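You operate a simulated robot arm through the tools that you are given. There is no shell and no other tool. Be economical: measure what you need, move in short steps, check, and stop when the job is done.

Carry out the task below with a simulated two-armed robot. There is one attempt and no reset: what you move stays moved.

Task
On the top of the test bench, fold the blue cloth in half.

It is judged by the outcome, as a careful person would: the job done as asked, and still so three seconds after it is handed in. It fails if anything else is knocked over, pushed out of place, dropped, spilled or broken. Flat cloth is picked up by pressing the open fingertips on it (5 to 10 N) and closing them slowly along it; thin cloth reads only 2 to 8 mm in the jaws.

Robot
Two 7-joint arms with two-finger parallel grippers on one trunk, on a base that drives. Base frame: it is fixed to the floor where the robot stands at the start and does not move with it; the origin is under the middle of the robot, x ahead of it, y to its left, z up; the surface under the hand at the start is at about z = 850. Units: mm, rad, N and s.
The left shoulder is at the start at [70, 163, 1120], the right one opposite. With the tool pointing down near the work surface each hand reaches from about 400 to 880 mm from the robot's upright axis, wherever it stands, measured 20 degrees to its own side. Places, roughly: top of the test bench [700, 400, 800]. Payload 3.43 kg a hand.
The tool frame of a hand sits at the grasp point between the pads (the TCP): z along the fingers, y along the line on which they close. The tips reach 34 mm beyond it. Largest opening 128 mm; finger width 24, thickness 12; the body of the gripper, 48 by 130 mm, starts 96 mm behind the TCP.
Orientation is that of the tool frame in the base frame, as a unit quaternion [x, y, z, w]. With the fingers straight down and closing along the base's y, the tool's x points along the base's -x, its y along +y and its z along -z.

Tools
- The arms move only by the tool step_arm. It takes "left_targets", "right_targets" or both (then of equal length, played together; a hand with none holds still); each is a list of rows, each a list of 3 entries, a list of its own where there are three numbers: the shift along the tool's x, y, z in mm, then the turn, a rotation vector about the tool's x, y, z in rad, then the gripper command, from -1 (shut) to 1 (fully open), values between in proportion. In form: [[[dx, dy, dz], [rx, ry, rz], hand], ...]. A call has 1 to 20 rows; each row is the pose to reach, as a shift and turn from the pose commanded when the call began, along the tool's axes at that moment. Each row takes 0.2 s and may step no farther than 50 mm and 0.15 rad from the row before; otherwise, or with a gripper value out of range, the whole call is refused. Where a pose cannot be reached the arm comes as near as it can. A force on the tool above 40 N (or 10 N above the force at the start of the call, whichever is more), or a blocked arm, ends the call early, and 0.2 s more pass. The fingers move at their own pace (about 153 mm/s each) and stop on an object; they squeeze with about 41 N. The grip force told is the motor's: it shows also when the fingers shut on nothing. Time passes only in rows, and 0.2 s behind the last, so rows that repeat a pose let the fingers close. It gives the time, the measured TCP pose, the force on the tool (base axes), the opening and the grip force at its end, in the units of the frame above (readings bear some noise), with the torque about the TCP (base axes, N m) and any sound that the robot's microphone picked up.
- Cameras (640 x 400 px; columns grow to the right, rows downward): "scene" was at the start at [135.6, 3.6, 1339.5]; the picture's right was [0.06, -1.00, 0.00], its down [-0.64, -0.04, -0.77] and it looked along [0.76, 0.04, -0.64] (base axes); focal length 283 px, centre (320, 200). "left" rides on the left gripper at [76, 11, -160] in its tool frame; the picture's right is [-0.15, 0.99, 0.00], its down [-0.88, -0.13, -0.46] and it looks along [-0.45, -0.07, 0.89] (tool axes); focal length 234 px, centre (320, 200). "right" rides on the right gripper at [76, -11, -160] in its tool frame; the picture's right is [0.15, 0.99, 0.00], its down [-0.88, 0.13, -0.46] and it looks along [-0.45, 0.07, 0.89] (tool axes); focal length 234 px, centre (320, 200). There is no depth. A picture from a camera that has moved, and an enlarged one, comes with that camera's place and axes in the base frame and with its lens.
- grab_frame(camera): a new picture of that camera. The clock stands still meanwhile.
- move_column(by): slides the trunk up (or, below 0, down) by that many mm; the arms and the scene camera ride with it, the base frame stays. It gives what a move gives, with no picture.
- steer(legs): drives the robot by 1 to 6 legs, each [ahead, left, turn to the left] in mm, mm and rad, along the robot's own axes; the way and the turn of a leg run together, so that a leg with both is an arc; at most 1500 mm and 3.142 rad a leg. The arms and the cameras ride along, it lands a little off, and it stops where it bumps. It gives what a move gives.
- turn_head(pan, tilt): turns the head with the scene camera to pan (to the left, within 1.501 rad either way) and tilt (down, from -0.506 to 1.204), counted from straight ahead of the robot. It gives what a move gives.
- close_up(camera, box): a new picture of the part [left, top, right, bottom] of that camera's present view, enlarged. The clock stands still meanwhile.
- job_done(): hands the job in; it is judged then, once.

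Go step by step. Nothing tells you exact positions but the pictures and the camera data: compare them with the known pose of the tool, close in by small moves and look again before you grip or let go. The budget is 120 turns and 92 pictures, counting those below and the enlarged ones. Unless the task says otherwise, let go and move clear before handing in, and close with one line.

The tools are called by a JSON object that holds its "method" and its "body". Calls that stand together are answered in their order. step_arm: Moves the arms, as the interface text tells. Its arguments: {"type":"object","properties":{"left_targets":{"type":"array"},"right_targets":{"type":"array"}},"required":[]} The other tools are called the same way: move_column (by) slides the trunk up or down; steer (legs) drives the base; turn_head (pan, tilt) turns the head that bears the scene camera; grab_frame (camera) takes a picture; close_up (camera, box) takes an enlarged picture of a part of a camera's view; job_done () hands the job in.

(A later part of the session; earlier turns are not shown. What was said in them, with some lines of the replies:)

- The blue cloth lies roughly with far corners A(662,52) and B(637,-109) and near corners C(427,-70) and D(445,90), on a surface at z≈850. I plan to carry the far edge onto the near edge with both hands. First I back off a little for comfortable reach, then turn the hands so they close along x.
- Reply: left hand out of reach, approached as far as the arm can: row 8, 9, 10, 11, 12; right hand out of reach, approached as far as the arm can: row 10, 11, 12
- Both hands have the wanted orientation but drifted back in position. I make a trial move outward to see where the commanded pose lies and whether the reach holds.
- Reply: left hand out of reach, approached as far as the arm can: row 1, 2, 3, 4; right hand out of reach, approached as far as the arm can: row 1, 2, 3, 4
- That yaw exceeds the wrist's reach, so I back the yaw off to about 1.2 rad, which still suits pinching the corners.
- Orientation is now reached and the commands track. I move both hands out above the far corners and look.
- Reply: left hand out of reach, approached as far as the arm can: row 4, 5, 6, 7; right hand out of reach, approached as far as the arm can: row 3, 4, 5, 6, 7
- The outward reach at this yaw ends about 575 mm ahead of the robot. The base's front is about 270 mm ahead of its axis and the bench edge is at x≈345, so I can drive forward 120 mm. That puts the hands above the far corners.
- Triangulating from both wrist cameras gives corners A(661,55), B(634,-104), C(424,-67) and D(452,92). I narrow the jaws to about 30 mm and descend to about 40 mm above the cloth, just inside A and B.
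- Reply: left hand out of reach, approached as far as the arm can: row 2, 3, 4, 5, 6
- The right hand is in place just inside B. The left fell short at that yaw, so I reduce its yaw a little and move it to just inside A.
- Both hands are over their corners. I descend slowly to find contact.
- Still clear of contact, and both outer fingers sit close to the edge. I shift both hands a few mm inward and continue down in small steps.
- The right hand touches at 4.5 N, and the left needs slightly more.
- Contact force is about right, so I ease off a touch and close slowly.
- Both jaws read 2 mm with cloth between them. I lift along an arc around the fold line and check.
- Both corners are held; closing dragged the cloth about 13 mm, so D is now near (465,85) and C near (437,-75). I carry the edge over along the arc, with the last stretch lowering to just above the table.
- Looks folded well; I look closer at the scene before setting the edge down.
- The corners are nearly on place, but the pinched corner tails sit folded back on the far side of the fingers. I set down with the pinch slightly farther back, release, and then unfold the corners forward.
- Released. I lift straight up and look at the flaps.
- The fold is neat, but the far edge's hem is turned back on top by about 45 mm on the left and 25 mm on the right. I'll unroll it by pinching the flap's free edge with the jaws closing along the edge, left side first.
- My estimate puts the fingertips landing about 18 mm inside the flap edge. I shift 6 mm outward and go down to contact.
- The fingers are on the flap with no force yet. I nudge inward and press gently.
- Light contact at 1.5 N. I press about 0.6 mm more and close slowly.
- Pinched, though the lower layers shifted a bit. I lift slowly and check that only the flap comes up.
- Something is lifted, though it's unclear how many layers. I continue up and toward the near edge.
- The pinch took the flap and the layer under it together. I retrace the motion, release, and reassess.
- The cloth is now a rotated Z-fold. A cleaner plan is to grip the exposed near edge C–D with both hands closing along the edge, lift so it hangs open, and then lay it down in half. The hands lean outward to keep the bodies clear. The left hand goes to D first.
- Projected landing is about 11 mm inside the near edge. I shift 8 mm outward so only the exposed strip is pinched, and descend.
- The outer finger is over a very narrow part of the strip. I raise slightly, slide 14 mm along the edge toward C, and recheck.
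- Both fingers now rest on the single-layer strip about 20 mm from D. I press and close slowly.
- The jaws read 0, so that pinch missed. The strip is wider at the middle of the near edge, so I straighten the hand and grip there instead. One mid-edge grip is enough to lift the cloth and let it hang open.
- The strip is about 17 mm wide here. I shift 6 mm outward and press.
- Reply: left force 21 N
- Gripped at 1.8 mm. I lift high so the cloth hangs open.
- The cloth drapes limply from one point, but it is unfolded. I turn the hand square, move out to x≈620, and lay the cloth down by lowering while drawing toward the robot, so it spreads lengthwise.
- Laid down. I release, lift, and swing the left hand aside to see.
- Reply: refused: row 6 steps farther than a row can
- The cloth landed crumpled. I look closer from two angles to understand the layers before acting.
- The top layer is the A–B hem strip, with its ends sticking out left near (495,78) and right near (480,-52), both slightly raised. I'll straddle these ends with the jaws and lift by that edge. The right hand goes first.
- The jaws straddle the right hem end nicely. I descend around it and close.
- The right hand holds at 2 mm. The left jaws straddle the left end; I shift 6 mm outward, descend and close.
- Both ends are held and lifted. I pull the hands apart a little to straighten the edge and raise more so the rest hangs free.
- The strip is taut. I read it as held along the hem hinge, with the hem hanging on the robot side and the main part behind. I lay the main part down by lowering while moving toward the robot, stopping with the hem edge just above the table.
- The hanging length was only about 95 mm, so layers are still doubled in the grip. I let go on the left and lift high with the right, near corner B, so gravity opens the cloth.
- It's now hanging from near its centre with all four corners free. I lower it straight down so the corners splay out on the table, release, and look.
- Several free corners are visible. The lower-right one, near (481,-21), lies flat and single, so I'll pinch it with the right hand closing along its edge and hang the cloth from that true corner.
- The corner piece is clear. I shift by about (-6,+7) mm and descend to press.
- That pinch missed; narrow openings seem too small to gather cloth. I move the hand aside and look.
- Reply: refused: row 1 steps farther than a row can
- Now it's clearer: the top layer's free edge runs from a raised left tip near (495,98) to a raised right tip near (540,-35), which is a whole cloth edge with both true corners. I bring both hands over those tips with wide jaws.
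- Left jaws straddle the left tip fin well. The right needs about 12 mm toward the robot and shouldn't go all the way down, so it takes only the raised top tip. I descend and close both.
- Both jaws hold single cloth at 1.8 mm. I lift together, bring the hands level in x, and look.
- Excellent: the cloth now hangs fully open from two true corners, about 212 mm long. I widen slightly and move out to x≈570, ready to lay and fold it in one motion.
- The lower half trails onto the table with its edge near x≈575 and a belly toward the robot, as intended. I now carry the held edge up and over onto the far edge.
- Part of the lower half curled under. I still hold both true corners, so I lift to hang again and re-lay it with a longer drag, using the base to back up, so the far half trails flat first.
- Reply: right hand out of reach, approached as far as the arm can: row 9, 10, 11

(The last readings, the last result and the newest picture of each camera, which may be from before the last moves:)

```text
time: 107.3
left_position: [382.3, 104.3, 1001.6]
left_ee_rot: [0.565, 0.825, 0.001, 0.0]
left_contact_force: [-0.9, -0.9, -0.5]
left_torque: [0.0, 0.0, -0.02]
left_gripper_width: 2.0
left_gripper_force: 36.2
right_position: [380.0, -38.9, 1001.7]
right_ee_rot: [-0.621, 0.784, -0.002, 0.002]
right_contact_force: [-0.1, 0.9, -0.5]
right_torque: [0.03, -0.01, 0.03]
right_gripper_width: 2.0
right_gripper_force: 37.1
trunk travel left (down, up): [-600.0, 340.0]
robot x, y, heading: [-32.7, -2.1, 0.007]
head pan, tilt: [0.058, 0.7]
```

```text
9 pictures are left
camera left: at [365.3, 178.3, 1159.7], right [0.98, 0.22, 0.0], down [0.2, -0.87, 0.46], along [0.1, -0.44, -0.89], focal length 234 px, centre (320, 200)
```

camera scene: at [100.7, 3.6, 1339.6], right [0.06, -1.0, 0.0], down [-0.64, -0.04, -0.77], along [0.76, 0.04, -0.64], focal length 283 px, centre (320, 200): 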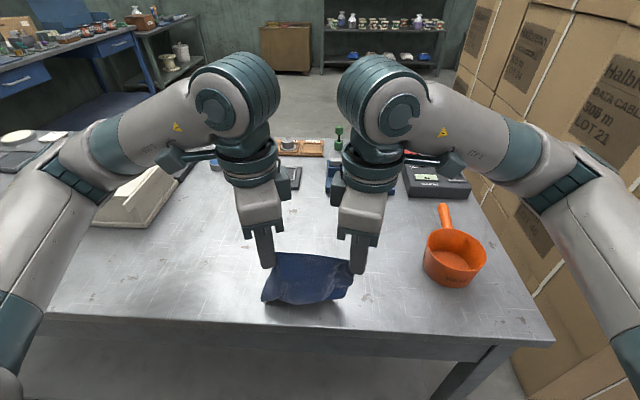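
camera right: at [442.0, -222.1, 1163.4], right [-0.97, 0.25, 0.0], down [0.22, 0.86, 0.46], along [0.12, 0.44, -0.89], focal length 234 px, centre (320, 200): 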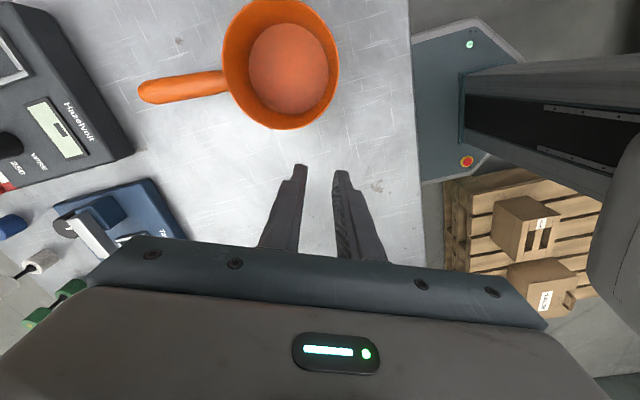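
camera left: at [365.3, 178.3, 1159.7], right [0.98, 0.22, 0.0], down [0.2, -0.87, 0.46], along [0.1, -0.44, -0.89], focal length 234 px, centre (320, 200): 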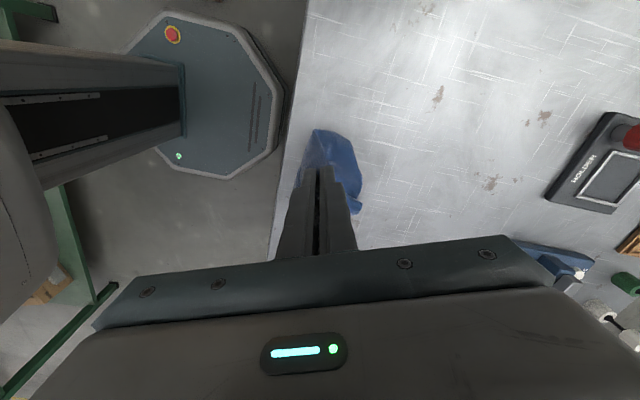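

The wrist view shows the lower part trailing correctly, but it slides easily over the table, so I'll lay the whole cloth flat from farther out before folding. I lift, drive forward, and reach out.

{"method": "step_arm", "body": {"left_targets": [[[0, 0, -25], [0, 0, 0], -1], [[0, 0, -50], [0, 0, 0], -1], [[0, 0, -80], [0, 0, 0], -1], [[0, 0, -110], [0, 0, 0], -1], [[0, 0, -112], [0, 0, 0], -1]], "right_targets": [[[0, 0, -25], [0, 0, 0], -1], [[0, 0, -50], [0, 0, 0], -1], [[0, 0, -80], [0, 0, 0], -1], [[0, 0, -110], [0, 0, 0], -1], [[0, 0, -112], [0, 0, 0], -1]]}}

{"method": "steer", "body": {"legs": [[72, 0, 0]]}}

{"method": "step_arm", "body": {"left_targets": [[[-7, 19, 0], [0, 0, 0], -1], [[-15, 38, 0], [0, 0, 0], -1], [[-22, 57, 0], [0, 0, 0], -1], [[-29, 76, 0], [0, 0, 0], -1], [[-37, 95, 0], [0, 0, 0], -1], [[-45, 116.5, 0], [0, 0, 0], -1], [[-45, 116.5, 0], [0, 0, 0], -1], [[-45, 116.5, 0], [0, 0, 0], -1], [[-45, 116.5, 0], [0, 0, 0], -1]], "right_targets": [[[-4.5, -20, 0], [0, 0, 0], -1], [[-9, -40, 0], [0, 0, 0], -1], [[-14, -60, 0], [0, 0, 0], -1], [[-18.5, -80, 0], [0, 0, 0], -1], [[-23, -100, 0], [0, 0, 0], -1], [[-28, -121.7, 0], [0, 0, 0], -1], [[-28, -121.7, 0], [0, 0, 0], -1], [[-28, -121.7, 0], [0, 0, 0], -1], [[-28, -121.7, 0], [0, 0, 0], -1]]}}

```text
time: 108.5
left_position: [382.8, 105.1, 1110.5]
left_ee_rot: [0.565, 0.825, 0.0, 0.001]
left_contact_force: [-0.4, -1.8, -1.0]
left_torque: [-0.05, 0.04, -0.02]
left_gripper_width: 1.8
left_gripper_force: 36.6
right_position: [380.1, -39.1, 1112.1]
right_ee_rot: [-0.621, 0.784, -0.002, 0.0]
right_contact_force: [0.5, 2.2, 0.2]
right_torque: [0.03, 0.05, 0.01]
right_gripper_width: 1.8
right_gripper_force: 36.6
trunk travel left (down, up): [-600.0, 340.0]
robot x, y, heading: [-34.2, 0.7, 0.002]
head pan, tilt: [0.058, 0.7]
```

```text
time: 109.5
left_position: [454.3, 104.7, 1111.5]
left_ee_rot: [0.566, 0.825, 0.0, -0.001]
left_contact_force: [-0.1, -1.0, 0.3]
left_torque: [-0.04, 0.01, -0.01]
left_gripper_width: 1.7
left_gripper_force: 36.4
right_position: [450.2, -38.9, 1111.1]
right_ee_rot: [-0.622, 0.783, -0.001, 0.0]
right_contact_force: [-0.3, 1.2, -0.1]
right_torque: [-0.01, 0.07, 0.01]
right_gripper_width: 1.5
right_gripper_force: 35.9
trunk travel left (down, up): [-600.0, 340.0]
robot x, y, heading: [35.7, -1.2, -0.005]
head pan, tilt: [0.058, 0.7]
```

```text
time: 111.5
left_position: [578.4, 105.5, 1111.4]
left_ee_rot: [0.565, 0.825, -0.001, 0.0]
left_contact_force: [-0.3, -2.0, -0.1]
left_torque: [0.0, -0.04, 0.0]
left_gripper_width: 1.8
left_gripper_force: 36.6
right_position: [574.4, -39.9, 1113.2]
right_ee_rot: [-0.621, 0.784, -0.002, 0.002]
right_contact_force: [0.3, 1.5, -0.1]
right_torque: [0.02, -0.01, 0.02]
right_gripper_width: 1.6
right_gripper_force: 36.7
trunk travel left (down, up): [-600.0, 340.0]
robot x, y, heading: [35.5, 0.9, -0.003]
head pan, tilt: [0.058, 0.7]
```

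{"method": "step_arm", "body": {"left_targets": [[[1.4, -3.7, 10], [0, 0, 0], -1], [[5.1, -13, 20], [0, 0, 0], -1], [[9.8, -25.2, 32], [0, 0, 0], -1], [[14.5, -37.3, 45], [0, 0, 0], -1], [[19.2, -49.4, 58], [0, 0, 0], -1], [[23.9, -61.5, 71], [0, 0, 0], -1], [[28.6, -73.6, 84], [0, 0, 0], -1], [[33.3, -85.7, 97], [0, 0, 0], -1], [[38, -97.9, 110], [0, 0, 0], -1], [[42.7, -110, 123], [0, 0, 0], -1], [[45.2, -116.5, 132], [0, 0, 0], -1]], "right_targets": [[[0.9, 3.9, 11], [0, 0, 0], -1], [[3.2, 13.6, 21], [0, 0, 0], -1], [[6.1, 26.3, 33], [0, 0, 0], -1], [[9, 39, 46], [0, 0, 0], -1], [[11.9, 51.6, 59], [0, 0, 0], -1], [[14.9, 64.3, 72], [0, 0, 0], -1], [[17.8, 76.9, 85], [0, 0, 0], -1], [[20.7, 89.6, 98], [0, 0, 0], -1], [[23.6, 102.3, 111], [0, 0, 0], -1], [[26.6, 114.9, 124], [0, 0, 0], -1], [[28.1, 121.8, 133], [0, 0, 0], -1]]}}

{"method": "steer", "body": {"legs": [[-36, 0, 0]]}}

{"method": "step_arm", "body": {"left_targets": [[[0, 0, 15], [0, 0, 0], -1], [[0, 0, 30], [0, 0, 0], -1], [[0, 0, 45], [0, 0, 0], -1]], "right_targets": [[[0, 0, 15], [0, 0, 0], -1], [[0, 0, 30], [0, 0, 0], -1], [[0, 0, 45], [0, 0, 0], -1]]}}

{"method": "steer", "body": {"legs": [[-36, 0, 0]]}}

{"method": "step_arm", "body": {"left_targets": [[[0, 0, 15], [0, 0, 0], -1], [[0, 0, 28], [0, 0, 0], -1], [[0, 0, 38], [0, 0, 0], -1]], "right_targets": [[[0, 0, 15], [0, 0, 0], -1], [[0, 0, 28], [0, 0, 0], -1], [[0, 0, 38], [0, 0, 0], -1]]}}

{"method": "grab_frame", "body": {"camera": "scene"}}

```text
time: 113.9
left_position: [453.4, 104.7, 979.2]
left_ee_rot: [0.565, 0.825, 0.0, 0.0]
left_contact_force: [0.7, -0.9, -0.5]
left_torque: [0.02, 0.01, 0.0]
left_gripper_width: 1.7
left_gripper_force: 36.0
right_position: [449.5, -38.6, 979.2]
right_ee_rot: [-0.621, 0.784, -0.002, 0.001]
right_contact_force: [0.3, 1.0, -0.2]
right_torque: [-0.01, 0.0, 0.01]
right_gripper_width: 1.8
right_gripper_force: 36.4
trunk travel left (down, up): [-600.0, 340.0]
robot x, y, heading: [36.3, -0.1, 0.001]
head pan, tilt: [0.058, 0.7]
```

```text
time: 114.8
left_position: [418.5, 103.6, 979.1]
left_ee_rot: [0.564, 0.826, 0.0, 0.0]
left_contact_force: [-0.6, -1.0, 0.0]
left_torque: [0.01, 0.0, 0.0]
left_gripper_width: 1.8
left_gripper_force: 36.9
right_position: [414.6, -38.3, 978.1]
right_ee_rot: [-0.621, 0.784, -0.001, 0.002]
right_contact_force: [0.7, 0.8, 0.6]
right_torque: [0.03, 0.0, -0.02]
right_gripper_width: 2.1
right_gripper_force: 36.4
trunk travel left (down, up): [-600.0, 340.0]
robot x, y, heading: [3.3, -0.5, -0.001]
head pan, tilt: [0.058, 0.7]
```

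```text
time: 115.6
left_position: [418.8, 104.7, 933.4]
left_ee_rot: [0.565, 0.825, 0.0, 0.0]
left_contact_force: [0.2, -0.1, -0.1]
left_torque: [0.0, 0.03, 0.02]
left_gripper_width: 2.0
left_gripper_force: 36.6
right_position: [415.3, -39.6, 933.5]
right_ee_rot: [-0.621, 0.784, -0.001, 0.002]
right_contact_force: [-0.3, 1.2, 0.4]
right_torque: [0.01, 0.03, 0.0]
right_gripper_width: 1.6
right_gripper_force: 36.7
trunk travel left (down, up): [-600.0, 340.0]
robot x, y, heading: [4.9, -0.1, -0.0]
head pan, tilt: [0.058, 0.7]
```

```text
time: 116.5
left_position: [383.2, 104.6, 934.1]
left_ee_rot: [0.565, 0.825, 0.0, 0.0]
left_contact_force: [1.2, -0.6, 0.8]
left_torque: [-0.04, 0.01, -0.02]
left_gripper_width: 1.6
left_gripper_force: 36.6
right_position: [380.7, -39.9, 934.4]
right_ee_rot: [-0.621, 0.784, -0.001, 0.0]
right_contact_force: [0.0, 1.1, 0.7]
right_torque: [0.03, -0.01, 0.02]
right_gripper_width: 2.0
right_gripper_force: 36.3
trunk travel left (down, up): [-600.0, 340.0]
robot x, y, heading: [-33.4, 0.6, 0.0]
head pan, tilt: [0.058, 0.7]
```

```text
time: 117.2
left_position: [383.1, 103.7, 895.6]
left_ee_rot: [0.565, 0.825, 0.0, 0.0]
left_contact_force: [-0.1, -1.1, 0.5]
left_torque: [0.01, 0.0, 0.03]
left_gripper_width: 1.7
left_gripper_force: 36.1
right_position: [380.8, -38.8, 895.6]
right_ee_rot: [-0.621, 0.783, -0.001, 0.001]
right_contact_force: [0.5, 1.9, 0.5]
right_torque: [0.02, 0.03, 0.02]
right_gripper_width: 1.6
right_gripper_force: 36.3
trunk travel left (down, up): [-600.0, 340.0]
robot x, y, heading: [-34.1, -0.5, 0.007]
head pan, tilt: [0.058, 0.7]
```

```text
8 pictures are left
camera scene: at [103.1, 3.5, 1339.5], right [0.06, -1.0, 0.0], down [-0.64, -0.04, -0.76], along [0.76, 0.04, -0.64], focal length 283 px, centre (320, 200)
```

scene: 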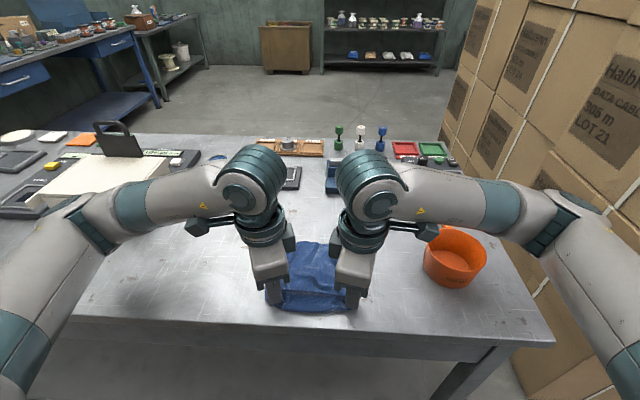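

The cloth now lies mostly flat, from x≈370 to 545. I check how flat the far half is.

{"method": "close_up", "body": {"camera": "scene", "box": [250, 225, 378, 321]}}

```text
4.17 times, centred on (314, 273) of scene
camera zoom: at [103.1, 3.5, 1339.5], right [0.06, -1.0, 0.0], down [-0.64, -0.04, -0.76], along [0.76, 0.04, -0.64], focal length 1179 px, centre (345, -104)
```

zoom: 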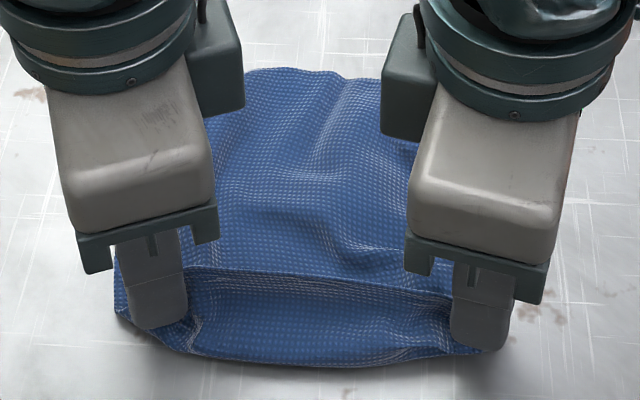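

The far half lies flat with its edge at x≈535, and the held edge is folded over a small belly. I now fold: up along the arc, a short drive forward at the apex, then down onto the far edge.

{"method": "step_arm", "body": {"left_targets": [[[0, 0, -20], [0, 0, 0], -1], [[0, 0, -40], [0, 0, 0], -1], [[-1.4, 3.7, -58], [0, 0, 0], -1], [[-4.3, 11.2, -74], [0, 0, 0], -1], [[-8.7, 22.4, -86], [0, 0, 0], -1], [[-13.8, 35.4, -93], [0, 0, 0], -1], [[-18.1, 46.6, -94], [0, 0, 0], -1]], "right_targets": [[[0, 0, -20], [0, 0, 0], -1], [[0, 0, -40], [0, 0, 0], -1], [[-0.9, -3.9, -58], [0, 0, 0], -1], [[-2.7, -11.7, -74], [0, 0, 0], -1], [[-5.4, -23.4, -86], [0, 0, 0], -1], [[-8.6, -37, -93], [0, 0, 0], -1], [[-11.3, -48.7, -94], [0, 0, 0], -1]]}}

{"method": "steer", "body": {"legs": [[36, 0, 0]]}}

{"method": "step_arm", "body": {"left_targets": [[[-3.6, 9.3, 10], [0, 0, 0], -1], [[-7.2, 18.6, 20], [0, 0, 0], -1], [[-10.5, 27, 32], [0, 0, 0], -1], [[-13.4, 34.5, 45], [0, 0, 0], -1], [[-15.9, 41, 58], [0, 0, 0], -1], [[-18.1, 46.6, 70], [0, 0, 0], -1]], "right_targets": [[[-2.3, -9.7, 10], [0, 0, 0], -1], [[-4.5, -19.5, 20], [0, 0, 0], -1], [[-6.5, -28.2, 32], [0, 0, 0], -1], [[-8.3, -36, 45], [0, 0, 0], -1], [[-9.9, -42.9, 58], [0, 0, 0], -1], [[-11.3, -48.7, 70], [0, 0, 0], -1]]}}

{"method": "close_up", "body": {"camera": "scene", "box": [250, 205, 394, 313]}}

```text
time: 118.8
left_position: [433.3, 104.9, 991.2]
left_ee_rot: [0.566, 0.824, -0.001, 0.0]
left_contact_force: [1.0, -1.5, -0.2]
left_torque: [-0.03, 0.02, -0.02]
left_gripper_width: 1.9
left_gripper_force: 36.3
right_position: [429.9, -40.1, 989.6]
right_ee_rot: [-0.621, 0.784, -0.002, 0.001]
right_contact_force: [0.1, 0.9, -0.2]
right_torque: [0.01, 0.03, -0.01]
right_gripper_width: 1.7
right_gripper_force: 36.7
trunk travel left (down, up): [-600.0, 340.0]
robot x, y, heading: [-33.1, 1.0, 0.001]
head pan, tilt: [0.058, 0.7]
```

```text
time: 119.7
left_position: [467.5, 104.3, 991.4]
left_ee_rot: [0.565, 0.825, -0.001, -0.001]
left_contact_force: [-0.2, -0.9, 0.1]
left_torque: [-0.01, 0.0, -0.03]
left_gripper_width: 1.7
left_gripper_force: 36.8
right_position: [464.3, -39.6, 990.2]
right_ee_rot: [-0.621, 0.784, -0.001, 0.001]
right_contact_force: [0.4, 2.1, 0.4]
right_torque: [0.08, 0.03, 0.02]
right_gripper_width: 1.9
right_gripper_force: 36.3
trunk travel left (down, up): [-600.0, 340.0]
robot x, y, heading: [0.4, 1.1, -0.0]
head pan, tilt: [0.058, 0.7]
```

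```text
time: 121.1
left_position: [518.6, 104.7, 920.9]
left_ee_rot: [0.565, 0.825, 0.0, 0.0]
left_contact_force: [0.0, -0.9, 1.2]
left_torque: [-0.03, 0.01, -0.01]
left_gripper_width: 1.7
left_gripper_force: 37.0
right_position: [516.1, -39.5, 920.1]
right_ee_rot: [-0.621, 0.783, -0.002, 0.001]
right_contact_force: [0.3, 1.6, -0.4]
right_torque: [0.04, 0.0, -0.01]
right_gripper_width: 2.0
right_gripper_force: 36.8
trunk travel left (down, up): [-600.0, 340.0]
robot x, y, heading: [4.0, -0.2, -0.001]
head pan, tilt: [0.058, 0.7]
```

```text
3.70 times, centred on (322, 259) of scene
camera zoom: at [138.1, 3.6, 1339.5], right [0.06, -1.0, 0.0], down [-0.64, -0.04, -0.76], along [0.76, 0.04, -0.64], focal length 1048 px, centre (313, -18)
```

zoom: 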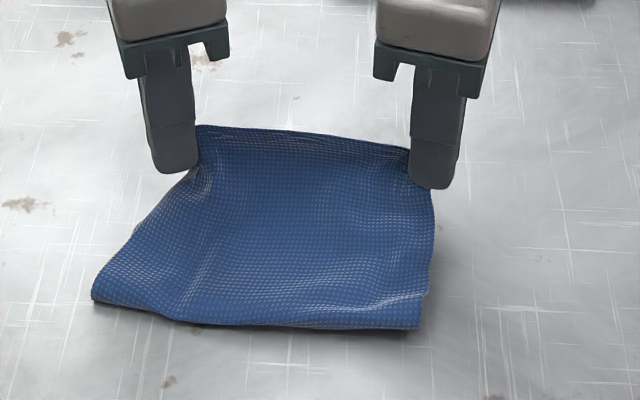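

A very neat fold: the crease is at x≈439 with smooth layers. I lower the last bit and release slowly.

{"method": "step_arm", "body": {"left_targets": [[[-2, 5, 8], [0, 0, 0], -1], [[-3.5, 9, 16], [0, 0, 0], -1], [[-4.5, 11.5, 24], [0, 0, 0], -1], [[-4.7, 12, 30], [0, 0, 0], -1], [[-4.7, 12, 30], [0, 0, 0], -0.95], [[-4.7, 12, 30], [0, 0, 0], -0.9], [[-4.7, 12, 30], [0, 0, 0], -0.85], [[-4.7, 12, 30], [0, 0, 0], -0.8]], "right_targets": [[[-1.2, -5, 8], [0, 0, 0], -1], [[-2.2, -9.5, 16], [0, 0, 0], -1], [[-2.8, -12, 24], [0, 0, 0], -1], [[-3, -13, 29], [0, 0, 0], -1], [[-3, -13, 29], [0, 0, 0], -0.95], [[-3, -13, 29], [0, 0, 0], -0.9], [[-3, -13, 29], [0, 0, 0], -0.85], [[-3, -13, 29], [0, 0, 0], -0.8]]}}

{"method": "step_arm", "body": {"left_targets": [[[0, 0, -15], [0, 0, 0], -0.8], [[0, 0, -40], [0, 0, 0], -0.8], [[0, 0, -75], [0, 0, 0], -0.8], [[30, 0, -100], [0, 0, 0], -0.8], [[65, 0, -120], [0, 0, 0], -0.8], [[105, 0, -120], [0, 0, 0], -0.8]], "right_targets": [[[0, 0, -15], [0, 0, 0], -0.8], [[0, 0, -40], [0, 0, 0], -0.8], [[0, 0, -75], [0, 0, 0], -0.8], [[30, 0, -100], [0, 0, 0], -0.8], [[65, 0, -120], [0, 0, 0], -0.8], [[105, 0, -120], [0, 0, 0], -0.8]]}}

{"method": "close_up", "body": {"camera": "scene", "box": [250, 205, 394, 313]}}

```text
time: 122.9
left_position: [529.9, 104.7, 891.2]
left_ee_rot: [0.565, 0.825, 0.0, -0.001]
left_contact_force: [0.1, 1.2, -0.5]
left_torque: [0.01, -0.02, 0.03]
left_gripper_width: 12.6
left_gripper_force: 0.0
right_position: [529.0, -41.7, 891.2]
right_ee_rot: [-0.621, 0.784, -0.002, 0.001]
right_contact_force: [0.3, -0.7, -0.4]
right_torque: [-0.03, 0.01, 0.0]
right_gripper_width: 12.9
right_gripper_force: 0.0
trunk travel left (down, up): [-600.0, 340.0]
robot x, y, heading: [2.8, 2.8, -0.005]
head pan, tilt: [0.058, 0.7]
```

```text
time: 124.3
left_position: [491.8, 202.7, 1011.3]
left_ee_rot: [0.566, 0.825, -0.001, 0.001]
left_contact_force: [0.1, -0.1, 0.6]
left_torque: [-0.01, 0.0, 0.01]
left_gripper_width: 12.9
left_gripper_force: 0.0
right_position: [503.8, -143.7, 1011.7]
right_ee_rot: [-0.621, 0.784, -0.002, 0.001]
right_contact_force: [-0.3, 0.5, 0.0]
right_torque: [0.01, -0.02, -0.01]
right_gripper_width: 12.7
right_gripper_force: 0.1
trunk travel left (down, up): [-600.0, 340.0]
robot x, y, heading: [0.2, 0.3, 0.003]
head pan, tilt: [0.058, 0.7]
```

```text
3.70 times, centred on (322, 259) of scene
camera zoom: at [136.3, 3.5, 1339.7], right [0.06, -1.0, 0.0], down [-0.64, -0.04, -0.77], along [0.76, 0.04, -0.64], focal length 1048 px, centre (313, -18)
```

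zoom: 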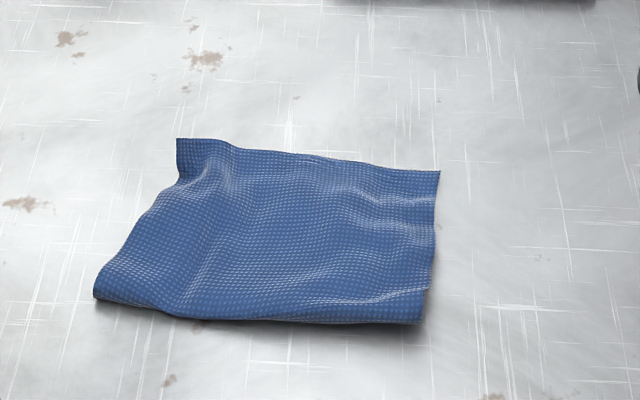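

The fold looks clean, about 110 mm deep by 150 mm wide. One closer look to check that the lower layer matches.

{"method": "close_up", "body": {"camera": "scene", "box": [266, 230, 354, 296]}}

{"method": "grab_frame", "body": {"camera": "left"}}

{"method": "grab_frame", "body": {"camera": "scene"}}

```text
6.06 times, centred on (310, 263) of scene
camera zoom: at [136.3, 3.5, 1339.7], right [0.06, -1.0, 0.0], down [-0.64, -0.04, -0.77], along [0.76, 0.04, -0.64], focal length 1715 px, centre (381, -182)
```

zoom: 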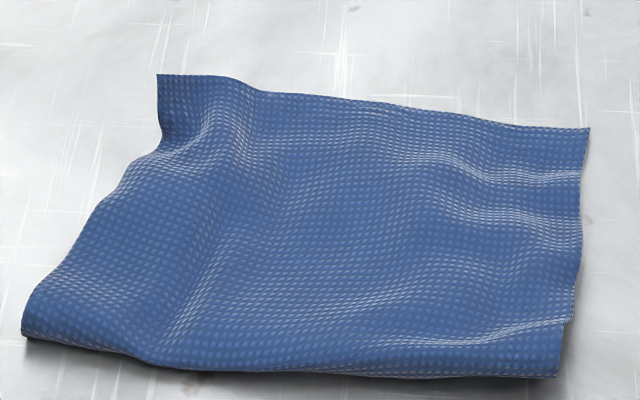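

```text
3 pictures are left
camera left: at [475.8, 275.6, 1171.1], right [0.98, 0.22, 0.0], down [0.2, -0.87, 0.46], along [0.1, -0.45, -0.89], focal length 234 px, centre (320, 200)
```

left: 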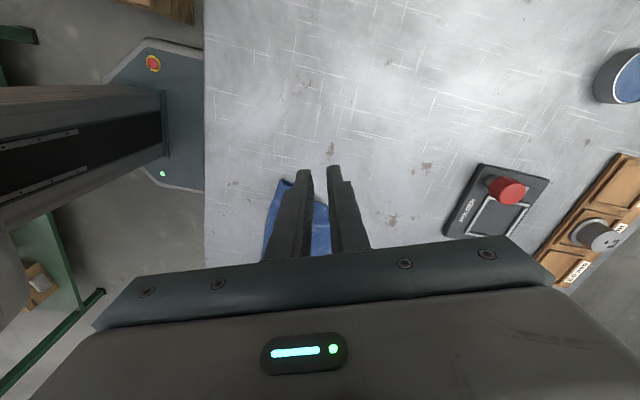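

```text
2 pictures are left
camera scene: at [136.3, 3.5, 1339.7], right [0.06, -1.0, 0.0], down [-0.64, -0.04, -0.77], along [0.76, 0.04, -0.64], focal length 283 px, centre (320, 200)
```

scene: 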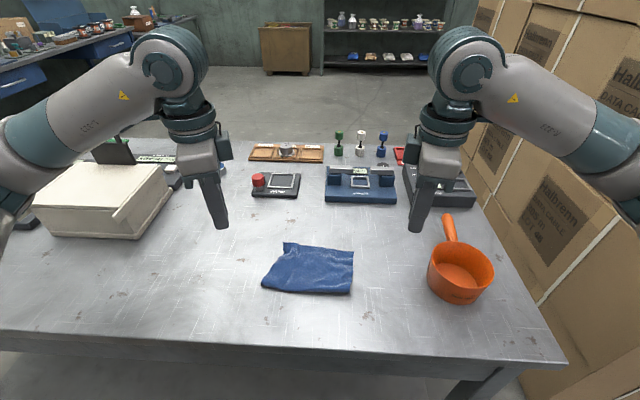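

The cloth lies folded in half with its edges together, both hands are clear, and every other item is where it was. I'm handing it in.

{"method": "job_done", "body": {}}

```text
The job is handed in.
```

The blue cloth is folded in half on the bench. It took several attempts: the first fold left a turned-back hem, so I lifted the cloth, opened it out and refolded it. The top layer is slightly wavy and the crease a little puffy. I could not see the lower layer's far edge in the last pictures. Nothing else on the bench looks moved.
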